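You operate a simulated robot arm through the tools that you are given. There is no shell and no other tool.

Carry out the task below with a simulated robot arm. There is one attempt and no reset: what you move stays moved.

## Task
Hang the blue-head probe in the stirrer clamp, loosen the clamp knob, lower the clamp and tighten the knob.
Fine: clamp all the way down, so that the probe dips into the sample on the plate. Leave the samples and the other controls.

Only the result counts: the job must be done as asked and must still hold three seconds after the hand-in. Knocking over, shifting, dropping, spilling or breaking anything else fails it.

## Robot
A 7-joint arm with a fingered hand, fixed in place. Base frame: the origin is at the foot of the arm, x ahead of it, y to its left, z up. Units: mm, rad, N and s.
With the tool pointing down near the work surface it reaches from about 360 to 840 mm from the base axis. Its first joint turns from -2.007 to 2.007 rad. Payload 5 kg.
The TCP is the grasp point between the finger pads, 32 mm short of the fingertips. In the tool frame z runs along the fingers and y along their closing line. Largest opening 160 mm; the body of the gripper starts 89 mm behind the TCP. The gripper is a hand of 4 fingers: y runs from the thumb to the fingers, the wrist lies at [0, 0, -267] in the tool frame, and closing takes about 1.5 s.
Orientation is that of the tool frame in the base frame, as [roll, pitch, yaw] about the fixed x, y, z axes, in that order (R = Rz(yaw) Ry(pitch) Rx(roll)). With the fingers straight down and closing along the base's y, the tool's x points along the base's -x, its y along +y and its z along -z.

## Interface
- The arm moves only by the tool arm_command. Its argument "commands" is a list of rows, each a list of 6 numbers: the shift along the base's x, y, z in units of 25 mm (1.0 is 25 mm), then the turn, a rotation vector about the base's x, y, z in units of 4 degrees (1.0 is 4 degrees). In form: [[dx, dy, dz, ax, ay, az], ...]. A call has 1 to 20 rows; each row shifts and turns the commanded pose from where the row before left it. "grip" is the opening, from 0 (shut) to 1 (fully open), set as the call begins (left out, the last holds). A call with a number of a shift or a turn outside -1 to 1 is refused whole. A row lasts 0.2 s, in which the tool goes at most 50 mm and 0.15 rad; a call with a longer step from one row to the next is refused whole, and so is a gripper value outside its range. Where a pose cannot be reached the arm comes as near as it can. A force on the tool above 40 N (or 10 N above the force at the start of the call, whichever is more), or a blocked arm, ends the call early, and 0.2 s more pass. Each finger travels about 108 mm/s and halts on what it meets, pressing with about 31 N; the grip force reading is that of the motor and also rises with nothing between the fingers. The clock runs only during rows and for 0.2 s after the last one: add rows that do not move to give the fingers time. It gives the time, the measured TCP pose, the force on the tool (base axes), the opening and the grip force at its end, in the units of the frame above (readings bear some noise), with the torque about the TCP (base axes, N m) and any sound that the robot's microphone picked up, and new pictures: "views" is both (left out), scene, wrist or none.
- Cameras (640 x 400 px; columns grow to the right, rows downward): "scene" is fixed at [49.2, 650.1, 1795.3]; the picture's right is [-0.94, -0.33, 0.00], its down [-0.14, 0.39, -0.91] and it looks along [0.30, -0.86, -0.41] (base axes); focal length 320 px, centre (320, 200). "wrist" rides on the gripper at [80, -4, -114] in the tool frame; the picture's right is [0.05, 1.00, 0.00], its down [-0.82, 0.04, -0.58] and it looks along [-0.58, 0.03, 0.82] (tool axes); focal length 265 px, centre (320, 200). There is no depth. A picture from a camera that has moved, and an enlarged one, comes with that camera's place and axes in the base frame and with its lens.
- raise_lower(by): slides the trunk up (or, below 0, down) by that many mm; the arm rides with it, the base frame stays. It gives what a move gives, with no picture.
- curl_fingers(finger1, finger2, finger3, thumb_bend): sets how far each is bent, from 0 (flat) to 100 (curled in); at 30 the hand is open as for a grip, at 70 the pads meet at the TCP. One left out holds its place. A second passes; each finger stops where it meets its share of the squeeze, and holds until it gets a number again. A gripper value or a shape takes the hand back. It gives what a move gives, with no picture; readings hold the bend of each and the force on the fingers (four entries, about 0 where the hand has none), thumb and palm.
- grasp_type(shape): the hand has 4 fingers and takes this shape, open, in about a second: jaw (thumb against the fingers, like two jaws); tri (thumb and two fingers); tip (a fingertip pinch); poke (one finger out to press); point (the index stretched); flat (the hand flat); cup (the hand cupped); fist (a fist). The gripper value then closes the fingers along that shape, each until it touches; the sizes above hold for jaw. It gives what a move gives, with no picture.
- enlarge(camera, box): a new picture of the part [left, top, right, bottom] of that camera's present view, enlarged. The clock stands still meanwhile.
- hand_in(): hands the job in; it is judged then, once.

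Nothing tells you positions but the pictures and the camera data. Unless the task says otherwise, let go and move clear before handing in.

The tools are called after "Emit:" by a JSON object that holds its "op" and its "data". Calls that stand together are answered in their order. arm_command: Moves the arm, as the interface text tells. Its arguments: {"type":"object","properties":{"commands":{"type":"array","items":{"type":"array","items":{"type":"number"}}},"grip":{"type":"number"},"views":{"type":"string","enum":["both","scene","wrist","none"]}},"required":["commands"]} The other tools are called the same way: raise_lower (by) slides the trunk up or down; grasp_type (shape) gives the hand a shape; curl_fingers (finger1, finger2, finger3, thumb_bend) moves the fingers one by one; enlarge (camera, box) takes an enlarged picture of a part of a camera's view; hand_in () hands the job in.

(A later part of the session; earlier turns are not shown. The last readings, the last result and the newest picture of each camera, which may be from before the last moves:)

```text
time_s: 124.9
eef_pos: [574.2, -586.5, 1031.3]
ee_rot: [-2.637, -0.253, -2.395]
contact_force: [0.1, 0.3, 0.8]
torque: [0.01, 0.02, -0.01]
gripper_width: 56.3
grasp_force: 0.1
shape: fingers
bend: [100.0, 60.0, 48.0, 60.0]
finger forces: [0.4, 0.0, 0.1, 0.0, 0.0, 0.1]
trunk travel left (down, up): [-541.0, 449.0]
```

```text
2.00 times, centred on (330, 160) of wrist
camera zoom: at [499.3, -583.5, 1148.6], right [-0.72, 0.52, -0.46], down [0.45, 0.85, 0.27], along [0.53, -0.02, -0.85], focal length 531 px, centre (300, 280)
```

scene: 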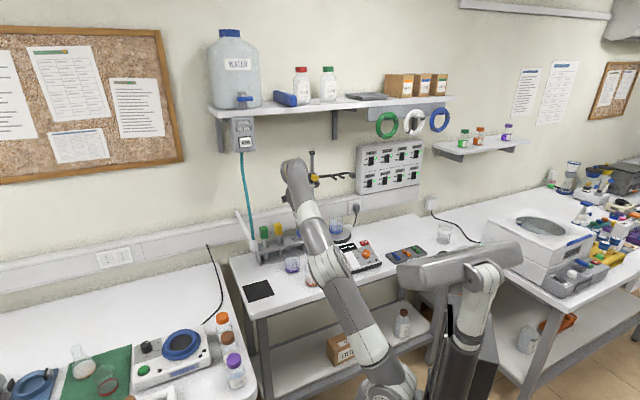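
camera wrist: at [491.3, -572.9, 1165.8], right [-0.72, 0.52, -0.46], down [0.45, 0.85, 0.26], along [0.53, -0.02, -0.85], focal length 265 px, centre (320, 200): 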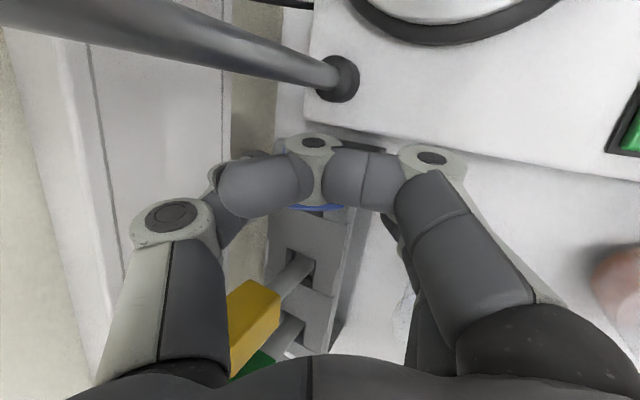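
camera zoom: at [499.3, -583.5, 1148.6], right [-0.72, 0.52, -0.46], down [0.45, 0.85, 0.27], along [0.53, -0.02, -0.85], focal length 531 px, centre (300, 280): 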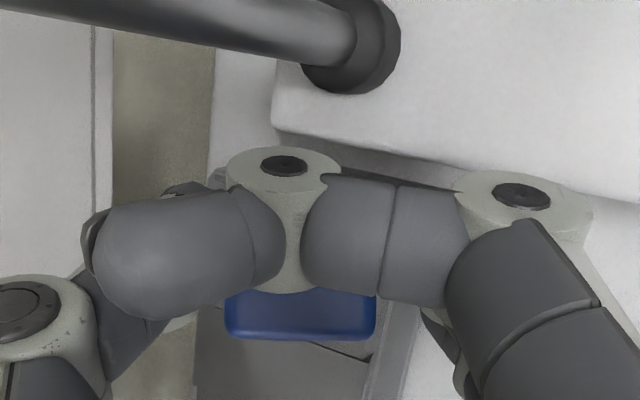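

Relieved, with the head centred between thumb and finger and 3–4 mm gaps. Closing both together in small increments.

Emit:
{"op": "curl_fingers", "data": {"finger2": 62, "thumb_bend": 62}}

Emit:
{"op": "curl_fingers", "data": {"finger2": 64, "thumb_bend": 63}}

Emit:
{"op": "curl_fingers", "data": {"finger2": 72, "thumb_bend": 68}}

Emit:
{"op": "enlarge", "data": {"camera": "wrist", "box": [180, 60, 480, 260]}}

```text
time_s: 125.9
eef_pos: [572.1, -587.2, 1031.9]
ee_rot: [-2.633, -0.256, -2.395]
contact_force: [0.3, 0.1, 0.7]
torque: [0.0, -0.01, 0.0]
gripper_width: 54.9
grasp_force: 0.7
shape: fingers
bend: [100.0, 62.0, 48.0, 62.0]
finger forces: [0.0, 0.5, 0.0, 0.1, 0.6, 0.0]
trunk travel left (down, up): [-541.0, 449.0]
```

```text
time_s: 126.9
eef_pos: [572.6, -586.0, 1031.9]
ee_rot: [-2.635, -0.255, -2.396]
contact_force: [0.3, 0.1, -0.7]
torque: [0.01, -0.02, 0.03]
gripper_width: 54.8
grasp_force: 1.7
shape: fingers
bend: [100.0, 62.0, 48.0, 62.0]
finger forces: [0.0, 1.8, 0.1, 0.1, 1.7, 0.0]
trunk travel left (down, up): [-541.0, 449.0]
```

```text
time_s: 127.9
eef_pos: [572.8, -586.8, 1031.2]
ee_rot: [-2.635, -0.253, -2.396]
contact_force: [1.7, -0.4, -0.1]
torque: [0.02, -0.02, -0.01]
gripper_width: 53.6
grasp_force: 9.2
shape: fingers
bend: [100.0, 63.0, 48.0, 65.0]
finger forces: [0.1, 8.8, 0.0, 0.0, 9.6, 0.1]
trunk travel left (down, up): [-541.0, 449.0]
```

```text
2.00 times, centred on (330, 160) of wrist
camera zoom: at [498.8, -584.1, 1149.4], right [-0.72, 0.52, -0.46], down [0.45, 0.85, 0.26], along [0.53, -0.02, -0.85], focal length 531 px, centre (300, 280)
```

zoom: 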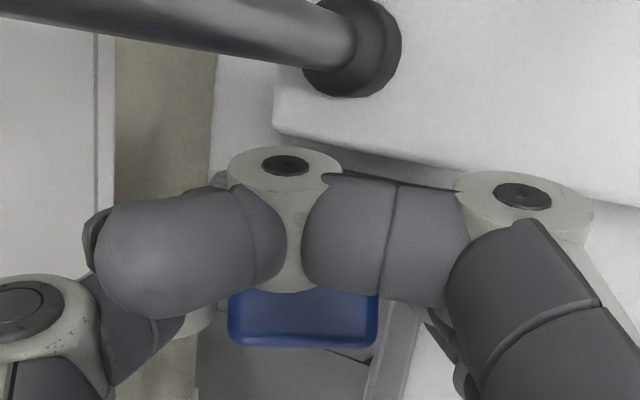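

A clean grip: about 9 N on each side, and the head stayed square. I'll firm it up and pull the probe straight out along its own tilted axis.

Emit:
{"op": "curl_fingers", "data": {"finger2": 85, "thumb_bend": 75}}

Emit:
{"op": "arm_command", "data": {"commands": [[-0.302, -0.0225, 0.398, 0, 0, 0], [-0.302, -0.0225, 0.398, 0, 0, 0], [-0.302, -0.0225, 0.398, 0, 0, 0], [0, 0, 0, 0, 0, 0]], "views": "both"}}

Emit:
{"op": "enlarge", "data": {"camera": "scene", "box": [260, 200, 340, 260]}}

```text
time_s: 128.9
eef_pos: [572.4, -587.2, 1031.7]
ee_rot: [-2.635, -0.254, -2.396]
contact_force: [7.1, -6.9, 1.5]
torque: [0.01, -0.03, -0.1]
gripper_width: 53.0
grasp_force: 15.7
shape: fingers
bend: [100.0, 63.0, 48.0, 67.0]
finger forces: [0.1, 11.2, 0.1, 0.0, 20.2, 0.0]
trunk travel left (down, up): [-541.0, 449.0]
```

```text
time_s: 129.9
eef_pos: [548.8, -593.0, 1063.4]
ee_rot: [-2.634, -0.257, -2.4]
contact_force: [6.6, -7.3, -0.8]
torque: [-0.18, -0.11, 0.16]
gripper_width: 51.8
grasp_force: 12.7
shape: fingers
bend: [100.0, 63.0, 48.0, 68.0]
finger forces: [0.0, 8.9, 0.1, 0.1, 16.1, 0.0]
trunk travel left (down, up): [-541.0, 449.0]
camera wrist: at [475.1, -588.1, 1180.4], right [-0.72, 0.53, -0.46], down [0.46, 0.85, 0.26], along [0.53, -0.02, -0.85], focal length 265 px, centre (320, 200)
```

scene: 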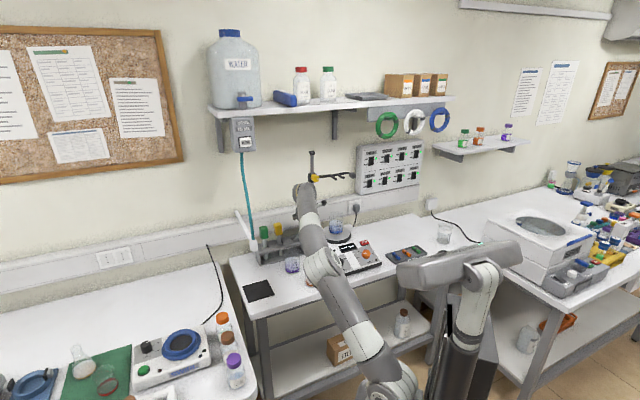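
wrist: 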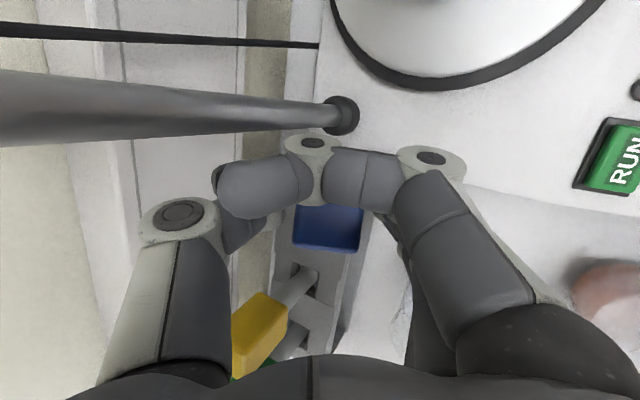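

```text
6.67 times, centred on (300, 230) of scene
camera zoom: at [49.2, 650.1, 1795.3], right [-0.94, -0.33, 0.0], down [-0.14, 0.39, -0.91], along [0.3, -0.86, -0.41], focal length 2136 px, centre (453, 0)
```

zoom: 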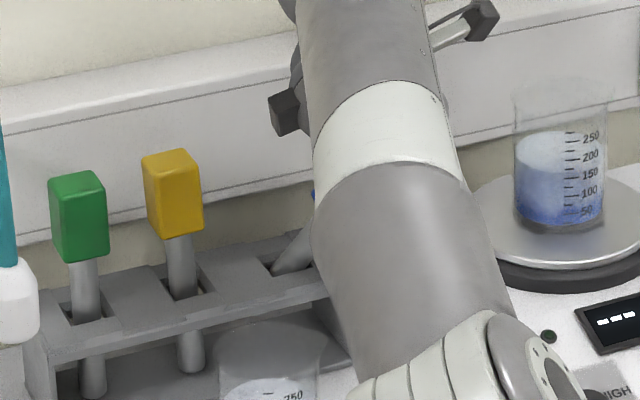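

Emit:
{"op": "enlarge", "data": {"camera": "wrist", "box": [200, 120, 440, 290]}}

Emit:
{"op": "enlarge", "data": {"camera": "scene", "box": [285, 215, 325, 250]}}

```text
2.35 times, centred on (320, 205) of wrist
camera zoom: at [475.1, -588.1, 1180.4], right [-0.72, 0.53, -0.46], down [0.46, 0.85, 0.26], along [0.53, -0.02, -0.85], focal length 624 px, centre (320, 188)
```

zoom: 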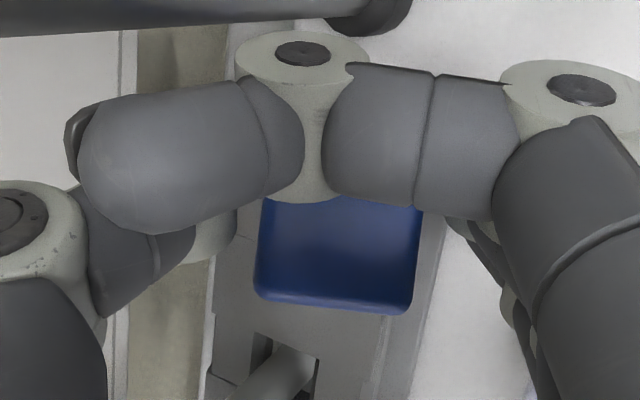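

```text
11.43 times, centred on (305, 232) of scene
camera zoom: at [49.2, 650.1, 1795.3], right [-0.94, -0.33, 0.0], down [-0.14, 0.39, -0.91], along [0.3, -0.86, -0.41], focal length 3661 px, centre (491, -171)
```

zoom: 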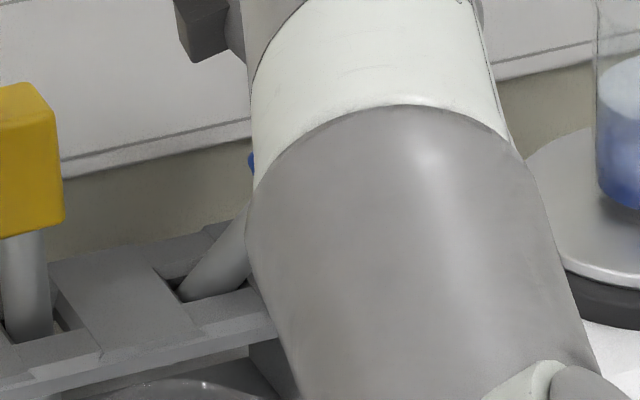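

The thumb overpowered the finger and pressed the shaft against the hole edge, so the head slipped towards the edge of the grip. I'll release gently, let it slide back, re-centre, and use a balanced lighter squeeze.

Emit:
{"op": "curl_fingers", "data": {"thumb_bend": 62}}

Emit:
{"op": "curl_fingers", "data": {"finger2": 57, "thumb_bend": 58}}

Emit:
{"op": "enlarge", "data": {"camera": "wrist", "box": [200, 120, 440, 290]}}

Emit:
{"op": "enlarge", "data": {"camera": "scene", "box": [260, 200, 340, 260]}}

```text
time_s: 130.9
eef_pos: [548.7, -589.1, 1063.1]
ee_rot: [-2.633, -0.255, -2.396]
contact_force: [-1.6, -0.1, 1.1]
torque: [-0.03, 0.07, 0.0]
gripper_width: 54.7
grasp_force: 0.6
shape: fingers
bend: [100.0, 70.0, 48.0, 62.0]
finger forces: [0.1, 1.4, 0.1, 0.0, 0.1, 0.1]
trunk travel left (down, up): [-541.0, 449.0]
```

```text
time_s: 131.9
eef_pos: [549.3, -589.7, 1062.8]
ee_rot: [-2.633, -0.253, -2.396]
contact_force: [-0.1, -0.6, 0.1]
torque: [0.02, 0.01, -0.01]
gripper_width: 57.5
grasp_force: 0.0
shape: fingers
bend: [100.0, 56.0, 48.0, 57.0]
finger forces: [0.0, 0.1, 0.0, 0.0, 0.1, 0.1]
trunk travel left (down, up): [-541.0, 449.0]
```

```text
2.35 times, centred on (320, 205) of wrist
camera zoom: at [476.2, -586.0, 1179.7], right [-0.72, 0.52, -0.46], down [0.45, 0.85, 0.26], along [0.53, -0.02, -0.85], focal length 624 px, centre (320, 188)
```

zoom: 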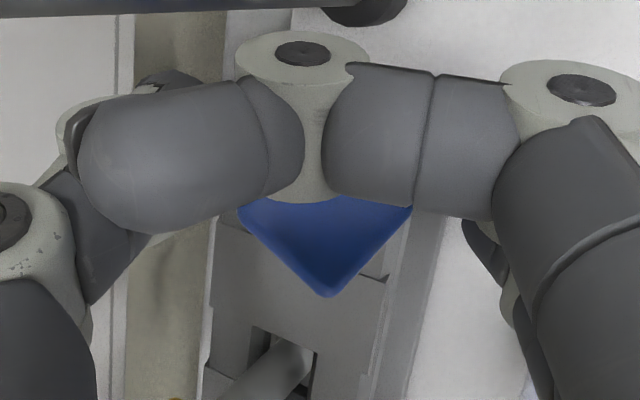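

```text
6.67 times, centred on (300, 230) of scene
camera zoom: at [49.2, 650.1, 1795.3], right [-0.94, -0.33, 0.0], down [-0.14, 0.39, -0.91], along [0.3, -0.86, -0.41], focal length 2136 px, centre (453, 0)
```

zoom: 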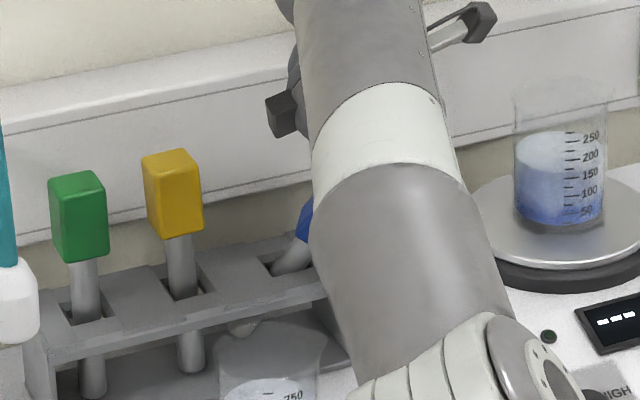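

Emit:
{"op": "arm_command", "data": {"commands": [[-0.178, 0.454, 0.75, 0, 0, 0], [-0.178, 0.454, 0.75, 0, 0, 0], [-0.178, 0.454, 0.75, 0, 0, 0], [-0.178, 0.454, 0.75, 0, 0, 0], [-0.178, 0.454, 0.75, 0, 0, 0], [0, 0, 0, 0, 0, 0]], "views": "both"}}

Emit:
{"op": "enlarge", "data": {"camera": "wrist", "box": [260, 80, 380, 160]}}

Emit:
{"op": "enlarge", "data": {"camera": "scene", "box": [285, 215, 320, 250]}}

```text
time_s: 133.3
eef_pos: [526.8, -533.1, 1157.0]
ee_rot: [-2.633, -0.255, -2.396]
contact_force: [-0.2, -0.1, 0.2]
torque: [0.01, -0.02, 0.01]
gripper_width: 57.7
grasp_force: 0.1
shape: fingers
bend: [100.0, 56.0, 48.0, 57.0]
finger forces: [0.0, 0.0, 0.0, 0.1, 0.0, 0.1]
trunk travel left (down, up): [-541.0, 449.0]
camera wrist: at [453.1, -529.5, 1274.5], right [-0.72, 0.52, -0.46], down [0.45, 0.85, 0.26], along [0.53, -0.02, -0.85], focal length 265 px, centre (320, 200)
```

scene: 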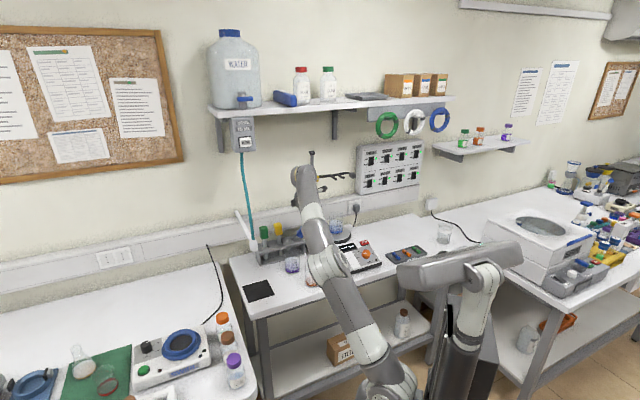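
wrist: 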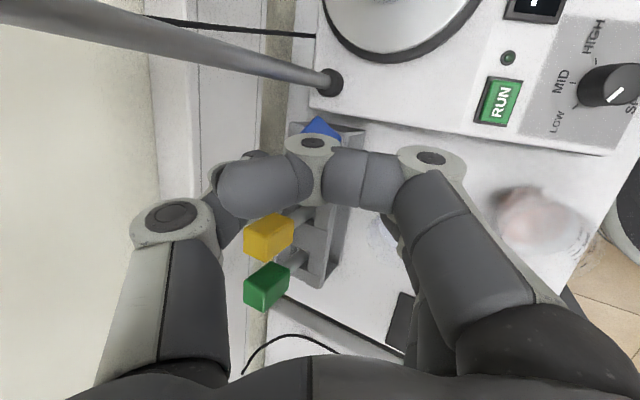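

```text
5.00 times, centred on (320, 120) of wrist
camera zoom: at [453.1, -529.5, 1274.5], right [-0.72, 0.52, -0.46], down [0.45, 0.85, 0.26], along [0.53, -0.02, -0.85], focal length 1327 px, centre (320, 600)
```

zoom: 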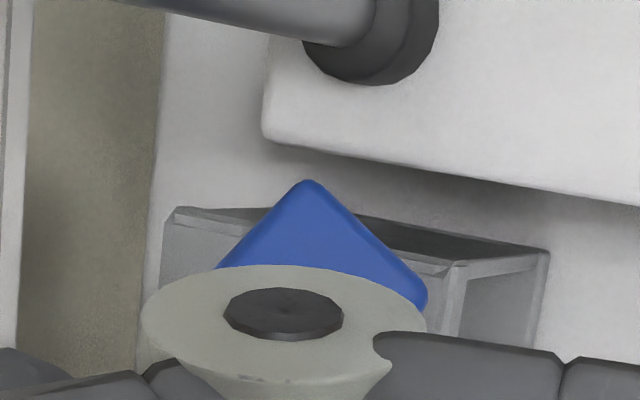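

```text
11.43 times, centred on (302, 232) of scene
camera zoom: at [49.2, 650.1, 1795.3], right [-0.94, -0.33, 0.0], down [-0.14, 0.39, -0.91], along [0.3, -0.86, -0.41], focal length 3661 px, centre (520, -171)
```

zoom: 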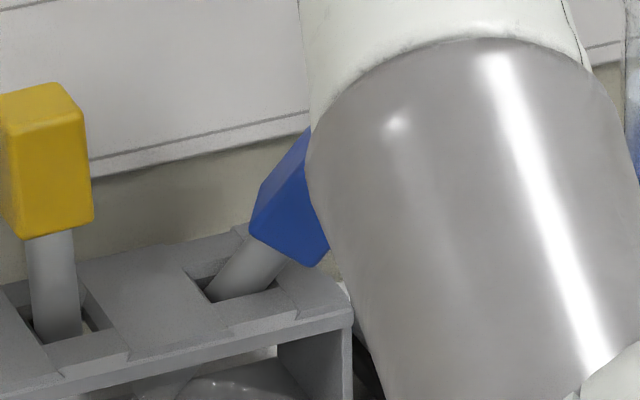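

Emit:
{"op": "curl_fingers", "data": {"finger1": 30}}

Emit:
{"op": "enlarge", "data": {"camera": "wrist", "box": [260, 80, 400, 180]}}

```text
time_s: 134.3
eef_pos: [526.7, -532.6, 1157.4]
ee_rot: [-2.634, -0.256, -2.396]
contact_force: [0.0, -0.8, 0.4]
torque: [0.01, -0.04, 0.02]
gripper_width: 116.3
grasp_force: 0.1
shape: fingers
bend: [30.0, 56.0, 48.0, 57.0]
finger forces: [0.0, 0.1, 0.1, 0.1, 0.0, 0.0]
trunk travel left (down, up): [-541.0, 449.0]
```

```text
4.00 times, centred on (330, 130) of wrist
camera zoom: at [453.2, -529.7, 1274.1], right [-0.72, 0.52, -0.46], down [0.45, 0.85, 0.26], along [0.53, -0.02, -0.85], focal length 1062 px, centre (280, 480)
```

zoom: 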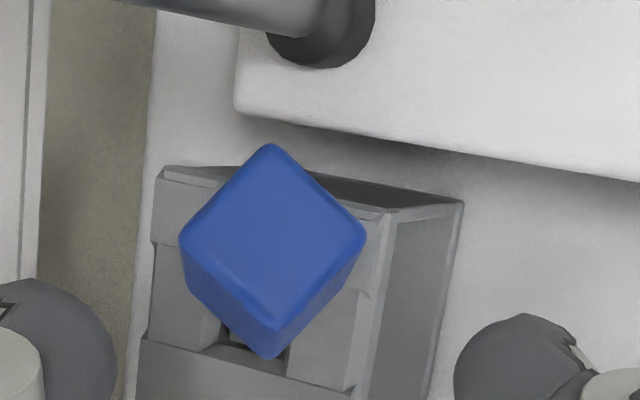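

I have a clear view now: the head's lean is unchanged but it has spun 45° about its own axis. I'll rotate the hand +45° about that same axis to match. That also swings the wrist to the front, which is a better pose.

Emit:
{"op": "curl_fingers", "data": {"finger1": 100, "finger2": 56, "finger3": 50, "thumb_bend": 57}}

Emit:
{"op": "arm_command", "data": {"commands": [[0, 0, 0, -0.544, -0.012, 0.765], [0, 0, 0, -0.544, -0.012, 0.765], [0, 0, 0, -0.544, -0.012, 0.765], [0, 0, 0, -0.544, -0.012, 0.765], [0, 0, 0, -0.544, -0.012, 0.765], [0, 0, 0, -0.544, -0.012, 0.765], [0, 0, 0, -0.544, -0.012, 0.765], [0, 0, 0, -0.544, -0.012, 0.765], [0, 0, 0, -0.544, -0.012, 0.765], [0, 0, 0, -0.544, -0.012, 0.765], [0, 0, 0, -0.544, -0.012, 0.765], [0, 0, 0, -0.544, -0.012, 0.765], [0, 0, 0, 0, 0, 0]], "views": "both"}}

Emit:
{"op": "enlarge", "data": {"camera": "wrist", "box": [220, 60, 420, 200]}}

```text
time_s: 135.3
eef_pos: [527.6, -533.3, 1157.1]
ee_rot: [-2.633, -0.254, -2.396]
contact_force: [1.0, 0.6, 0.8]
torque: [0.01, -0.02, 0.0]
gripper_width: 57.6
grasp_force: 0.1
shape: fingers
bend: [100.0, 56.0, 50.0, 56.0]
finger forces: [0.0, 0.1, 0.0, 0.0, 0.1, 0.0]
trunk travel left (down, up): [-541.0, 449.0]
```

```text
time_s: 138.1
eef_pos: [526.9, -533.7, 1157.3]
ee_rot: [-2.361, -0.631, -1.863]
contact_force: [-0.5, -0.6, 0.4]
torque: [0.01, -0.02, -0.04]
gripper_width: 57.7
grasp_force: 0.1
shape: fingers
bend: [100.0, 56.0, 50.0, 56.0]
finger forces: [0.0, 0.1, 0.0, 0.1, 0.0, 0.0]
trunk travel left (down, up): [-541.0, 449.0]
camera wrist: at [448.6, -524.6, 1270.2], right [-0.81, -0.23, -0.54], down [-0.16, 0.97, -0.17], along [0.56, -0.05, -0.83], focal length 265 px, centre (320, 200)
```

scene: 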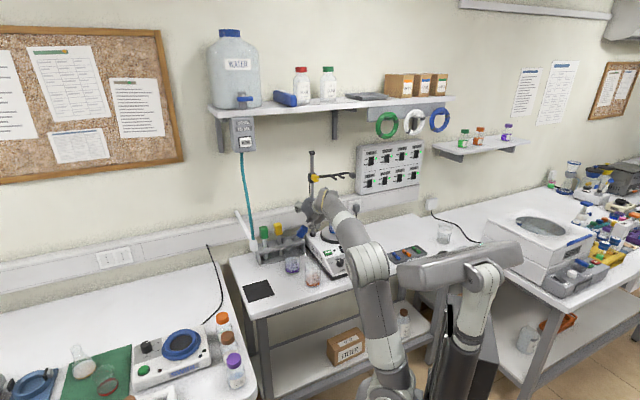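
wrist: 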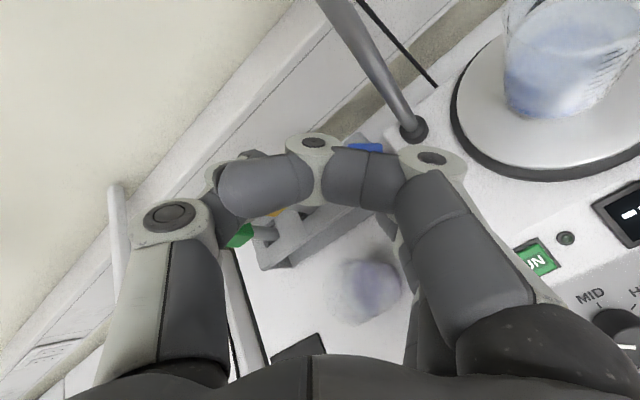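

```text
2.86 times, centred on (320, 130) of wrist
camera zoom: at [448.6, -524.6, 1270.2], right [-0.81, -0.23, -0.54], down [-0.16, 0.97, -0.17], along [0.56, -0.05, -0.83], focal length 758 px, centre (320, 400)
```

zoom: 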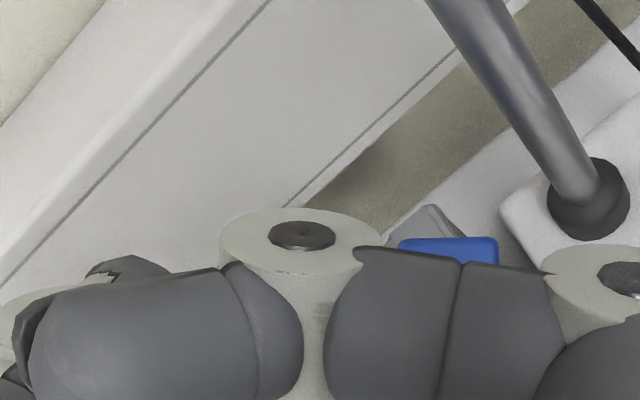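

The head edge is exactly where my model predicts, within about 1 mm. Moving down to the pre-grasp point.

Emit:
{"op": "arm_command", "data": {"commands": [[0.141, -0.114, -0.814, 0, 0, 0], [0.141, -0.114, -0.814, 0, 0, 0], [0.141, -0.114, -0.814, 0, 0, 0], [0.141, -0.114, -0.814, 0, 0, 0], [0.141, -0.114, -0.814, 0, 0, 0], [0, 0, 0, 0, 0, 0]], "views": "wrist"}}

Emit:
{"op": "enlarge", "data": {"camera": "wrist", "box": [180, 80, 480, 260]}}

Emit:
{"op": "enlarge", "data": {"camera": "scene", "box": [270, 200, 350, 260]}}

```text
time_s: 139.5
eef_pos: [543.4, -547.2, 1054.2]
ee_rot: [-2.361, -0.631, -1.865]
contact_force: [0.7, 0.2, -0.1]
torque: [-0.04, -0.02, 0.01]
gripper_width: 57.6
grasp_force: 0.0
shape: fingers
bend: [100.0, 56.0, 50.0, 56.0]
finger forces: [0.1, 0.0, 0.0, 0.0, 0.1, 0.0]
trunk travel left (down, up): [-541.0, 449.0]
camera wrist: at [465.5, -539.2, 1168.7], right [-0.81, -0.23, -0.54], down [-0.16, 0.97, -0.17], along [0.56, -0.05, -0.83], focal length 265 px, centre (320, 200)
```

wrist: 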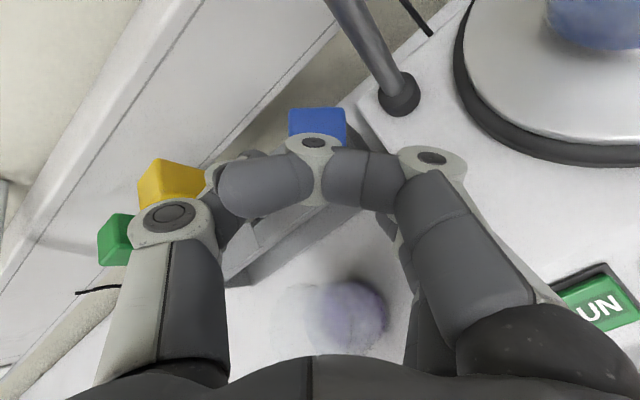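

```text
2.13 times, centred on (330, 170) of wrist
camera zoom: at [465.5, -539.2, 1168.7], right [-0.81, -0.23, -0.54], down [-0.16, 0.97, -0.17], along [0.56, -0.05, -0.83], focal length 566 px, centre (299, 264)
```

zoom: 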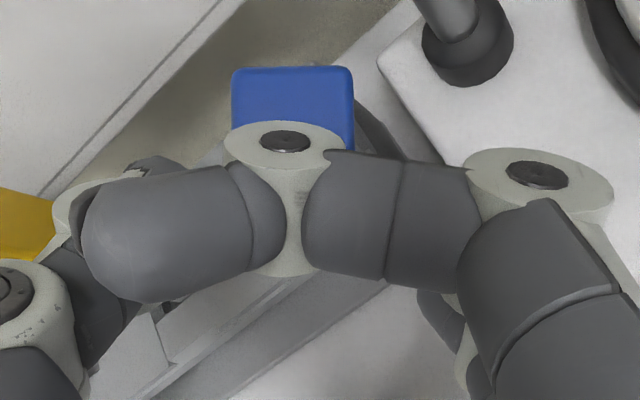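

```text
6.67 times, centred on (310, 230) of scene
camera zoom: at [49.2, 650.1, 1795.3], right [-0.94, -0.33, 0.0], down [-0.14, 0.39, -0.91], along [0.3, -0.86, -0.41], focal length 2136 px, centre (387, 0)
```

zoom: 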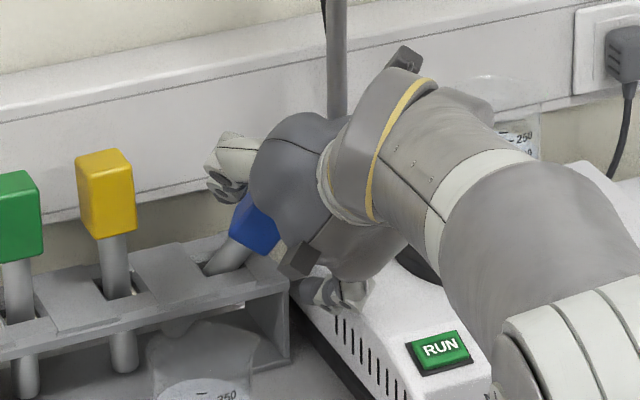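

Well aligned. I'll tuck finger 3 a little to clear the rack top, then advance most of the way and check forces.

Emit:
{"op": "curl_fingers", "data": {"finger3": 57}}

Emit:
{"op": "arm_command", "data": {"commands": [[0.35, -0.385, -0.35, 0, 0, 0], [0.35, -0.385, -0.35, 0, 0, 0], [0.35, -0.385, -0.35, 0, 0, 0], [0, 0, 0, 0, 0, 0]], "views": "wrist"}}

Emit:
{"op": "enlarge", "data": {"camera": "wrist", "box": [180, 80, 480, 280]}}

```text
time_s: 140.5
eef_pos: [543.2, -546.8, 1054.7]
ee_rot: [-2.362, -0.631, -1.865]
contact_force: [0.4, -0.1, -0.3]
torque: [0.01, -0.02, -0.01]
gripper_width: 57.7
grasp_force: 0.0
shape: fingers
bend: [100.0, 56.0, 56.0, 56.0]
finger forces: [0.0, 0.0, 0.1, 0.0, 0.0, 0.1]
trunk travel left (down, up): [-541.0, 449.0]
```

```text
time_s: 141.4
eef_pos: [568.2, -570.4, 1033.6]
ee_rot: [-2.353, -0.63, -1.869]
contact_force: [-20.0, 26.0, 14.5]
torque: [1.46, 1.31, -0.36]
gripper_width: 57.7
grasp_force: 17.3
shape: fingers
bend: [100.0, 56.0, 61.0, 56.0]
finger forces: [0.0, 0.0, 34.1, 0.0, 0.1, 0.0]
trunk travel left (down, up): [-541.0, 449.0]
stopped in row 4: the force on the tool passed its limit at 42 N (the readings are from after the stop); the commanded pose is now the measured one
camera wrist: at [488.8, -563.3, 1147.2], right [-0.81, -0.23, -0.54], down [-0.16, 0.97, -0.17], along [0.57, -0.05, -0.82], focal length 265 px, centre (320, 200)
```

wrist: 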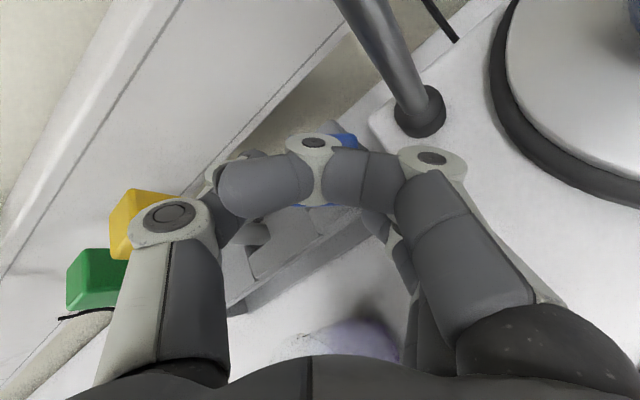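

```text
2.00 times, centred on (330, 180) of wrist
camera zoom: at [488.8, -563.3, 1147.2], right [-0.81, -0.23, -0.54], down [-0.16, 0.97, -0.17], along [0.57, -0.05, -0.82], focal length 531 px, centre (300, 240)
```

zoom: 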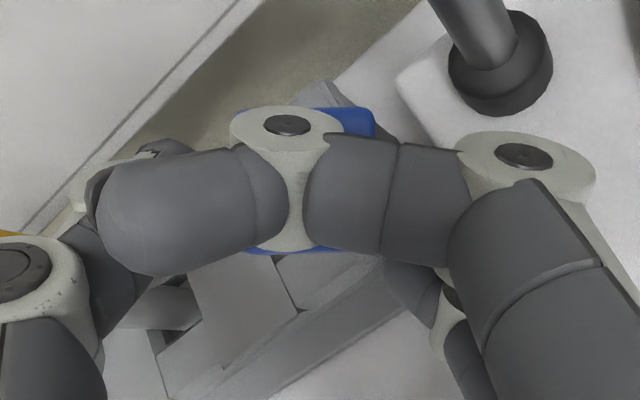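

Finger 3 hit the rack, so I'm backing off immediately and checking that the rack hasn't moved.

Emit:
{"op": "arm_command", "data": {"commands": [[-0.35, 0.385, 0.35, 0, 0, 0], [-0.35, 0.385, 0.35, 0, 0, 0], [0, 0, 0, 0, 0, 0]], "views": "both"}}

Emit:
{"op": "enlarge", "data": {"camera": "scene", "box": [240, 205, 340, 295]}}

```text
time_s: 142.2
eef_pos: [553.0, -556.7, 1047.4]
ee_rot: [-2.359, -0.629, -1.865]
contact_force: [0.0, 0.2, 0.3]
torque: [-0.04, -0.03, -0.03]
gripper_width: 57.8
grasp_force: 0.1
shape: fingers
bend: [100.0, 56.0, 56.0, 56.0]
finger forces: [0.0, 0.1, 0.1, 0.0, 0.0, 0.0]
trunk travel left (down, up): [-541.0, 449.0]
camera wrist: at [474.3, -547.8, 1161.3], right [-0.81, -0.23, -0.54], down [-0.16, 0.97, -0.17], along [0.56, -0.05, -0.82], focal length 265 px, centre (320, 200)
```

scene: 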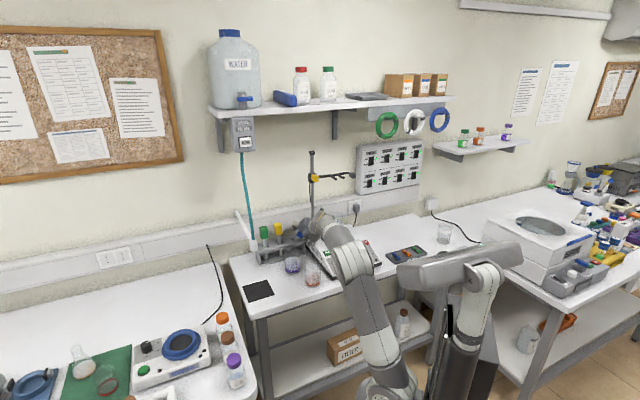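
wrist: 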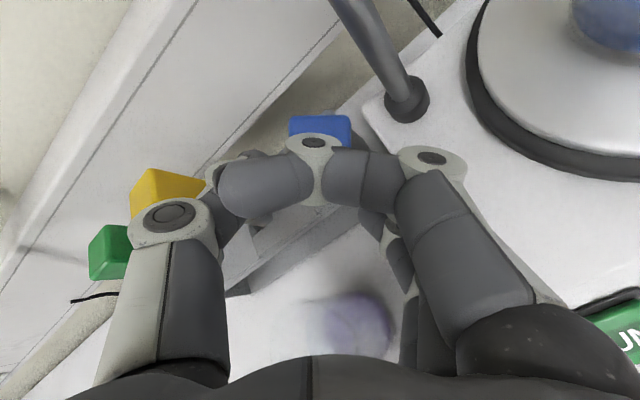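

```text
4.44 times, centred on (290, 250) of scene
camera zoom: at [49.2, 650.1, 1795.3], right [-0.94, -0.33, 0.0], down [-0.14, 0.39, -0.91], along [0.3, -0.86, -0.41], focal length 1424 px, centre (453, -22)
```

zoom: 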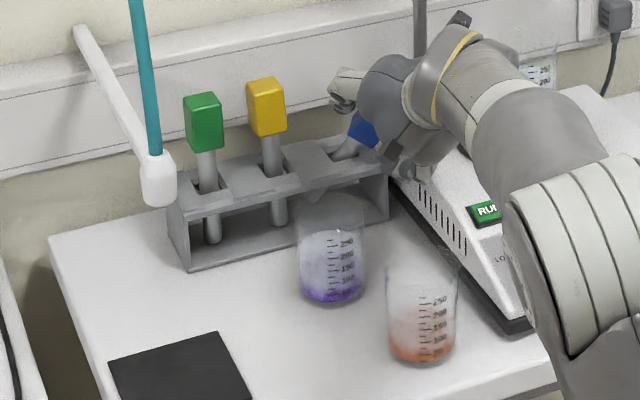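

The rack and beakers are unmoved (same pixels as at the start). I'll curl finger 3 as well so only thumb and finger 2 extend, and advance again in small steps.

Emit:
{"op": "curl_fingers", "data": {"finger3": 100}}

Emit:
{"op": "arm_command", "data": {"commands": [[0.24, -0.28, -0.26, 0, 0, 0], [0.24, -0.28, -0.26, 0, 0, 0], [0.24, -0.28, -0.26, 0, 0, 0], [0, 0, 0, 0, 0, 0]], "views": "wrist"}}

Emit:
{"op": "enlarge", "data": {"camera": "wrist", "box": [180, 80, 480, 280]}}

```text
time_s: 143.2
eef_pos: [552.9, -555.2, 1048.3]
ee_rot: [-2.36, -0.629, -1.866]
contact_force: [-0.8, 0.9, 0.3]
torque: [0.02, 0.01, 0.01]
gripper_width: 58.0
grasp_force: 0.0
shape: fingers
bend: [100.0, 56.0, 100.0, 56.0]
finger forces: [0.0, 0.0, 0.0, 0.0, 0.1, 0.1]
trunk travel left (down, up): [-541.0, 449.0]
```

```text
time_s: 144.2
eef_pos: [570.9, -577.0, 1029.4]
ee_rot: [-2.358, -0.629, -1.868]
contact_force: [-2.4, 0.5, 4.6]
torque: [-0.03, -0.07, -0.04]
gripper_width: 59.3
grasp_force: 2.3
shape: fingers
bend: [100.0, 56.0, 100.0, 56.0]
finger forces: [4.4, 0.9, 0.1, 0.0, 0.0, 0.1]
trunk travel left (down, up): [-541.0, 449.0]
camera wrist: at [492.0, -569.2, 1142.6], right [-0.81, -0.23, -0.54], down [-0.16, 0.97, -0.17], along [0.56, -0.05, -0.82], focal length 265 px, centre (320, 200)
```

wrist: 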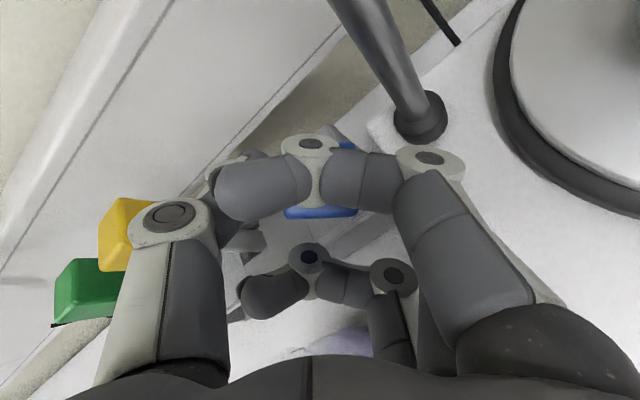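

```text
2.00 times, centred on (330, 180) of wrist
camera zoom: at [492.0, -569.2, 1142.6], right [-0.81, -0.23, -0.54], down [-0.16, 0.97, -0.17], along [0.56, -0.05, -0.82], focal length 531 px, centre (300, 240)
```

zoom: 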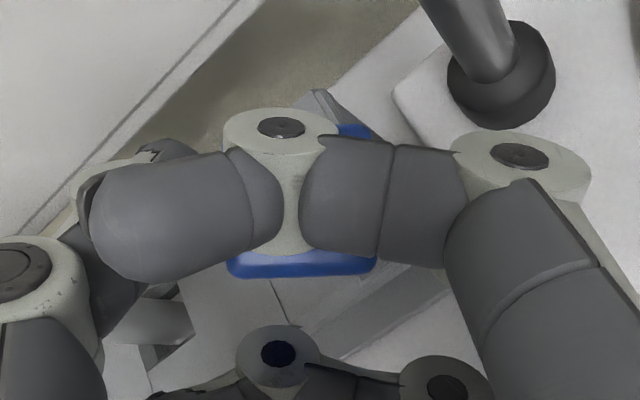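

Light contact with finger 1, so I'm at depth with the head centred. I'll back off 3 mm and close gently with balanced force.

Emit:
{"op": "arm_command", "data": {"commands": [[-0.07, 0.075, 0.07, 0, 0, 0], [0, 0, 0, 0, 0, 0]], "views": "none"}}

Emit:
{"op": "curl_fingers", "data": {"finger2": 60, "thumb_bend": 60}}

Emit:
{"op": "curl_fingers", "data": {"finger2": 62, "thumb_bend": 62}}

Emit:
{"op": "enlarge", "data": {"camera": "wrist", "box": [180, 80, 480, 280]}}

```text
time_s: 144.8
eef_pos: [569.2, -575.1, 1028.8]
ee_rot: [-2.359, -0.628, -1.866]
contact_force: [0.2, 0.2, 0.4]
torque: [0.02, 0.01, 0.01]
gripper_width: 58.3
grasp_force: 0.2
shape: fingers
bend: [100.0, 56.0, 100.0, 56.0]
finger forces: [0.6, 0.0, 0.0, 0.0, 0.0, 0.0]
trunk travel left (down, up): [-541.0, 449.0]
```

```text
time_s: 145.8
eef_pos: [569.1, -575.7, 1029.4]
ee_rot: [-2.36, -0.627, -1.866]
contact_force: [0.3, 0.2, 0.6]
torque: [-0.04, -0.01, -0.04]
gripper_width: 55.6
grasp_force: 0.0
shape: fingers
bend: [100.0, 60.0, 100.0, 60.0]
finger forces: [0.1, 0.0, 0.0, 0.0, 0.0, 0.0]
trunk travel left (down, up): [-541.0, 449.0]
```

```text
time_s: 146.8
eef_pos: [569.7, -574.4, 1029.7]
ee_rot: [-2.361, -0.63, -1.865]
contact_force: [1.6, -0.7, 0.0]
torque: [-0.02, -0.04, -0.02]
gripper_width: 55.2
grasp_force: 0.4
shape: fingers
bend: [100.0, 62.0, 100.0, 61.0]
finger forces: [0.1, 0.2, 0.1, 0.0, 1.4, 0.0]
trunk travel left (down, up): [-541.0, 449.0]
```

```text
2.00 times, centred on (330, 180) of wrist
camera zoom: at [491.0, -567.2, 1143.2], right [-0.81, -0.23, -0.54], down [-0.16, 0.97, -0.17], along [0.56, -0.05, -0.82], focal length 531 px, centre (300, 240)
```

zoom: 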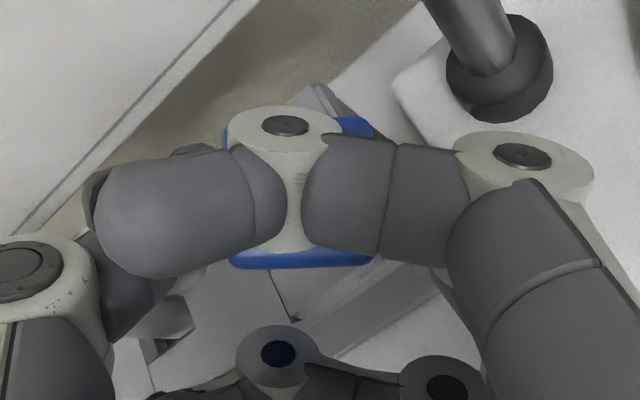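

Emit:
{"op": "curl_fingers", "data": {"finger2": 64, "thumb_bend": 62}}

Emit:
{"op": "curl_fingers", "data": {"finger2": 66, "thumb_bend": 63}}

Emit:
{"op": "curl_fingers", "data": {"finger2": 70, "thumb_bend": 64}}

Emit:
{"op": "enlarge", "data": {"camera": "wrist", "box": [180, 80, 480, 280]}}

```text
time_s: 147.8
eef_pos: [568.0, -575.8, 1030.2]
ee_rot: [-2.36, -0.63, -1.866]
contact_force: [0.7, 0.1, -0.6]
torque: [0.02, 0.02, 0.01]
gripper_width: 55.0
grasp_force: 1.6
shape: fingers
bend: [100.0, 62.0, 100.0, 61.0]
finger forces: [0.2, 1.3, 0.1, 0.1, 1.9, 0.0]
trunk travel left (down, up): [-541.0, 449.0]
```

```text
time_s: 148.8
eef_pos: [569.3, -576.1, 1030.0]
ee_rot: [-2.359, -0.63, -1.865]
contact_force: [0.9, 0.0, -0.6]
torque: [0.0, 0.01, 0.01]
gripper_width: 55.1
grasp_force: 2.9
shape: fingers
bend: [100.0, 63.0, 100.0, 62.0]
finger forces: [0.3, 3.0, 0.0, 0.1, 3.0, 0.1]
trunk travel left (down, up): [-541.0, 449.0]
```

```text
time_s: 149.8
eef_pos: [568.9, -574.8, 1029.3]
ee_rot: [-2.36, -0.627, -1.865]
contact_force: [0.2, -0.4, -0.6]
torque: [-0.02, -0.01, 0.02]
gripper_width: 55.1
grasp_force: 5.9
shape: fingers
bend: [100.0, 64.0, 100.0, 62.0]
finger forces: [0.9, 6.4, 0.1, 0.1, 5.1, 0.1]
trunk travel left (down, up): [-541.0, 449.0]
```

```text
2.00 times, centred on (330, 180) of wrist
camera zoom: at [490.8, -567.5, 1143.0], right [-0.81, -0.23, -0.54], down [-0.16, 0.97, -0.17], along [0.56, -0.05, -0.82], focal length 531 px, centre (300, 240)
```

zoom: 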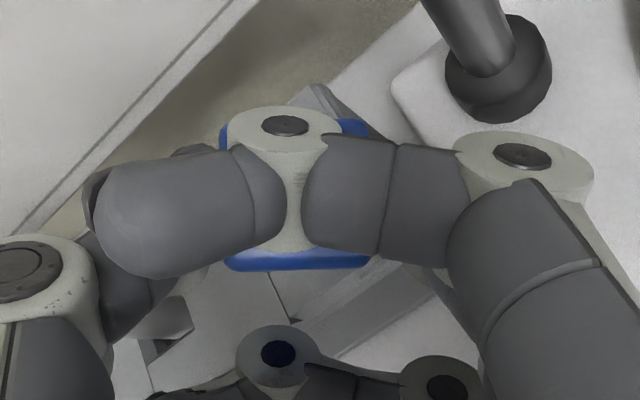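

Stable and balanced at about 6 N. The squeeze is proportional to the command, so I'll raise both to about 10 N, then pull along the probe axis in steps.

Emit:
{"op": "curl_fingers", "data": {"finger2": 73, "thumb_bend": 65}}

Emit:
{"op": "curl_fingers", "data": {"finger2": 77, "thumb_bend": 67}}

Emit:
{"op": "arm_command", "data": {"commands": [[-0.232, -0.005, 0.326, 0, 0, 0], [-0.232, -0.005, 0.326, 0, 0, 0], [-0.232, -0.005, 0.326, 0, 0, 0], [0, 0, 0, 0, 0, 0]], "views": "none"}}

Emit:
{"op": "enlarge", "data": {"camera": "wrist", "box": [180, 80, 480, 280]}}

Emit:
{"op": "enlarge", "data": {"camera": "scene", "box": [280, 205, 340, 250]}}

```text
time_s: 150.8
eef_pos: [569.8, -574.9, 1029.8]
ee_rot: [-2.359, -0.63, -1.867]
contact_force: [0.1, -1.0, -0.7]
torque: [-0.03, 0.03, 0.02]
gripper_width: 55.0
grasp_force: 7.9
shape: fingers
bend: [100.0, 64.0, 100.0, 63.0]
finger forces: [1.1, 8.2, 0.1, 0.1, 6.9, 0.0]
trunk travel left (down, up): [-541.0, 449.0]
```

```text
time_s: 151.8
eef_pos: [570.4, -575.7, 1029.3]
ee_rot: [-2.359, -0.628, -1.865]
contact_force: [1.1, -0.6, 0.1]
torque: [-0.03, 0.03, -0.02]
gripper_width: 54.4
grasp_force: 9.3
shape: fingers
bend: [100.0, 64.0, 100.0, 64.0]
finger forces: [1.1, 8.8, 0.0, 0.0, 9.3, 0.0]
trunk travel left (down, up): [-541.0, 449.0]
```

```text
time_s: 152.8
eef_pos: [551.4, -574.3, 1053.5]
ee_rot: [-2.358, -0.631, -1.866]
contact_force: [0.2, 0.3, -0.2]
torque: [0.04, -0.01, 0.01]
gripper_width: 54.6
grasp_force: 9.7
shape: fingers
bend: [100.0, 64.0, 100.0, 64.0]
finger forces: [1.5, 9.0, 0.1, 0.0, 9.3, 0.0]
trunk travel left (down, up): [-541.0, 449.0]
```

```text
2.00 times, centred on (330, 180) of wrist
camera zoom: at [473.2, -567.2, 1168.2], right [-0.81, -0.23, -0.54], down [-0.16, 0.97, -0.17], along [0.56, -0.05, -0.82], focal length 531 px, centre (300, 240)
```

zoom: 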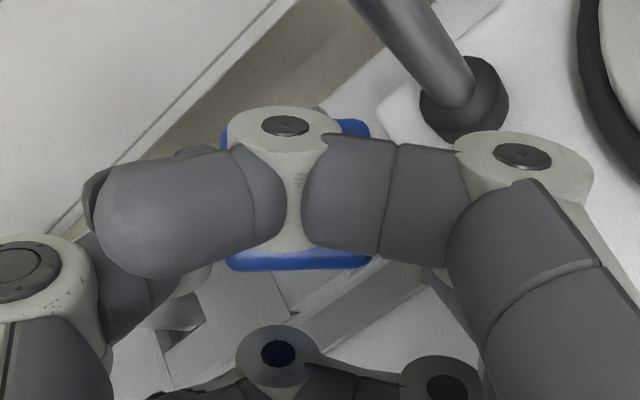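

```text
8.89 times, centred on (310, 228) of scene
camera zoom: at [49.2, 650.1, 1795.3], right [-0.94, -0.33, 0.0], down [-0.14, 0.39, -0.91], along [0.3, -0.86, -0.41], focal length 2848 px, centre (409, -44)
```

zoom: 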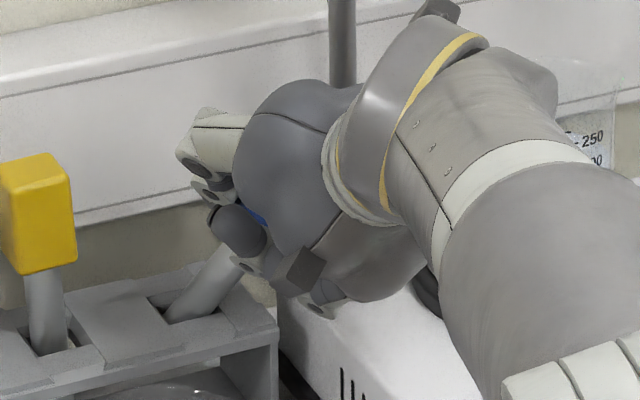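

The probe is moving with the hand and nothing is dragging. I'll continue pulling it out along its axis.

Emit:
{"op": "arm_command", "data": {"commands": [[-0.232, -0.005, 0.326, 0, 0, 0], [-0.232, -0.005, 0.326, 0, 0, 0], [-0.232, -0.005, 0.326, 0, 0, 0], [-0.232, -0.005, 0.326, 0, 0, 0], [0, 0, 0, 0, 0, 0]], "views": "none"}}

Emit:
{"op": "arm_command", "data": {"commands": [[-0.232, -0.005, 0.326, 0, 0, 0], [-0.232, -0.005, 0.326, 0, 0, 0], [-0.232, -0.005, 0.326, 0, 0, 0], [-0.232, -0.005, 0.326, 0, 0, 0], [0, 0, 0, 0, 0, 0]], "views": "wrist"}}

Emit:
{"op": "enlarge", "data": {"camera": "scene", "box": [270, 185, 350, 250]}}

```text
time_s: 154.0
eef_pos: [528.9, -576.3, 1085.3]
ee_rot: [-2.359, -0.631, -1.865]
contact_force: [4.6, 0.5, -3.1]
torque: [0.03, 0.0, 0.09]
gripper_width: 54.5
grasp_force: 7.7
shape: fingers
bend: [100.0, 64.0, 100.0, 64.0]
finger forces: [0.0, 7.5, 0.1, 0.0, 8.9, 0.1]
trunk travel left (down, up): [-541.0, 449.0]
```

```text
time_s: 155.2
eef_pos: [504.8, -575.7, 1119.5]
ee_rot: [-2.358, -0.63, -1.87]
contact_force: [-0.7, -1.0, 0.4]
torque: [0.0, 0.01, 0.01]
gripper_width: 52.3
grasp_force: 0.1
shape: fingers
bend: [100.0, 71.0, 100.0, 67.0]
finger forces: [0.1, 0.0, 0.0, 0.1, 0.0, 0.1]
trunk travel left (down, up): [-541.0, 449.0]
camera wrist: at [425.9, -568.9, 1233.7], right [-0.81, -0.23, -0.54], down [-0.16, 0.97, -0.17], along [0.56, -0.05, -0.82], focal length 265 px, centre (320, 200)
```

wrist: 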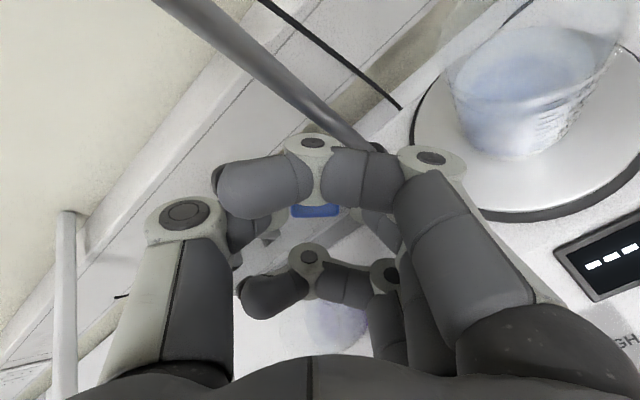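

```text
6.15 times, centred on (310, 218) of scene
camera zoom: at [49.2, 650.1, 1795.3], right [-0.94, -0.33, 0.0], down [-0.14, 0.39, -0.91], along [0.3, -0.86, -0.41], focal length 1972 px, centre (382, 92)
```

zoom: 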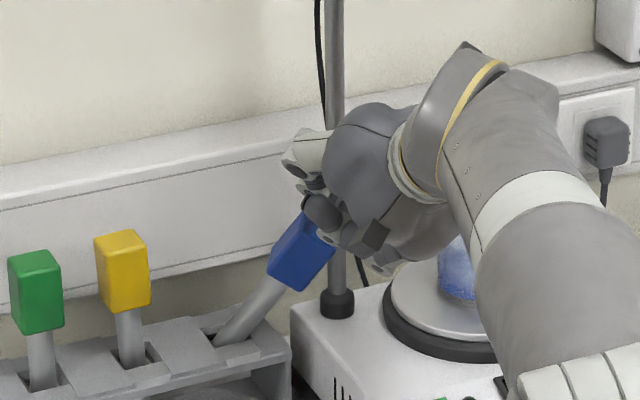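

The grip slipped off near the end. I'll see where the probe has settled.

Emit:
{"op": "arm_command", "data": {"commands": [[0, 0, 0, 0, 0, 0], [0, 0, 0, 0, 0, 0], [0, 0, 0, 0, 0, 0]], "views": "none"}}

Emit:
{"op": "curl_fingers", "data": {"finger2": 54, "thumb_bend": 55}}

Emit:
{"op": "enlarge", "data": {"camera": "scene", "box": [260, 190, 340, 265]}}

Emit:
{"op": "enlarge", "data": {"camera": "wrist", "box": [180, 80, 480, 280]}}

```text
time_s: 156.0
eef_pos: [504.5, -576.1, 1119.1]
ee_rot: [-2.36, -0.627, -1.865]
contact_force: [-0.5, -0.5, 0.3]
torque: [0.03, -0.01, 0.02]
gripper_width: 51.8
grasp_force: 0.0
shape: fingers
bend: [100.0, 71.0, 100.0, 67.0]
finger forces: [0.1, 0.0, 0.0, 0.0, 0.0, 0.0]
trunk travel left (down, up): [-541.0, 449.0]
```

```text
time_s: 157.0
eef_pos: [505.1, -577.1, 1119.4]
ee_rot: [-2.358, -0.63, -1.865]
contact_force: [0.2, 0.1, 0.0]
torque: [-0.02, -0.01, 0.0]
gripper_width: 58.8
grasp_force: 0.1
shape: fingers
bend: [100.0, 54.0, 100.0, 55.0]
finger forces: [0.1, 0.0, 0.0, 0.0, 0.0, 0.1]
trunk travel left (down, up): [-541.0, 449.0]
```

```text
5.33 times, centred on (300, 228) of scene
camera zoom: at [49.2, 650.1, 1795.3], right [-0.94, -0.33, 0.0], down [-0.14, 0.39, -0.91], along [0.3, -0.86, -0.41], focal length 1709 px, centre (427, 53)
```

zoom: 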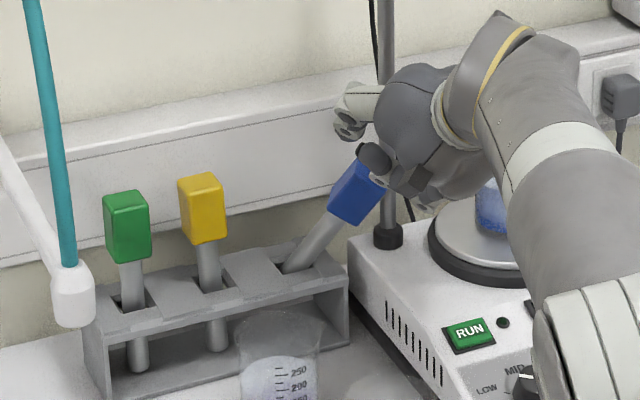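

```text
2.00 times, centred on (330, 180) of wrist
camera zoom: at [426.8, -568.6, 1233.1], right [-0.81, -0.23, -0.54], down [-0.16, 0.97, -0.17], along [0.56, -0.05, -0.82], focal length 531 px, centre (300, 240)
```

zoom: 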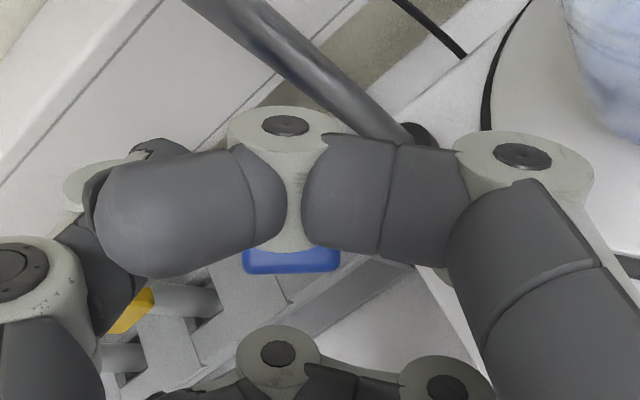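

The probe is wedged across its hole, half pulled out and stable. I'll re-approach along the same line, grip more firmly, and ease it a few degrees towards upright to un-wedge it before pulling the rest.

Emit:
{"op": "arm_command", "data": {"commands": [[-0.332, 0.364, 0.344, 0, 0, 0], [0.162, 0.534, -0.408, 0, 0, 0], [0.162, 0.534, -0.408, 0, 0, 0], [0, 0, 0, 0, 0, 0]], "views": "wrist"}}

Emit:
{"op": "enlarge", "data": {"camera": "wrist", "box": [180, 60, 480, 260]}}

```text
time_s: 158.0
eef_pos: [506.1, -539.7, 1107.1]
ee_rot: [-2.36, -0.629, -1.865]
contact_force: [-0.1, 0.8, 0.1]
torque: [0.05, 0.01, -0.03]
gripper_width: 58.9
grasp_force: 0.1
shape: fingers
bend: [100.0, 54.0, 100.0, 55.0]
finger forces: [0.0, 0.1, 0.1, 0.1, 0.1, 0.0]
trunk travel left (down, up): [-541.0, 449.0]
camera wrist: at [427.0, -531.9, 1221.6], right [-0.81, -0.23, -0.54], down [-0.16, 0.97, -0.17], along [0.56, -0.05, -0.82], focal length 265 px, centre (320, 200)
```

wrist: 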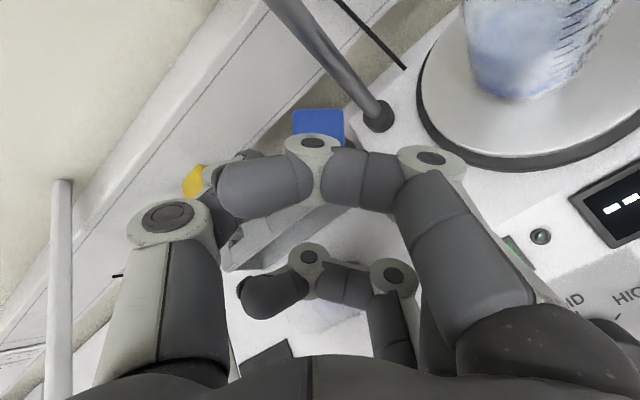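

```text
2.00 times, centred on (330, 160) of wrist
camera zoom: at [427.0, -531.9, 1221.6], right [-0.81, -0.23, -0.54], down [-0.16, 0.97, -0.17], along [0.56, -0.05, -0.82], focal length 531 px, centre (300, 280)
```

zoom: 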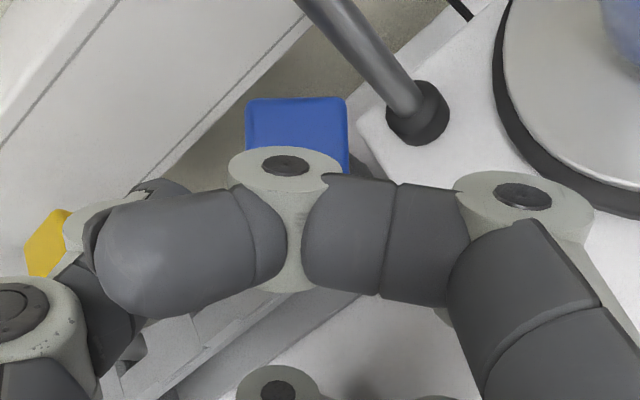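

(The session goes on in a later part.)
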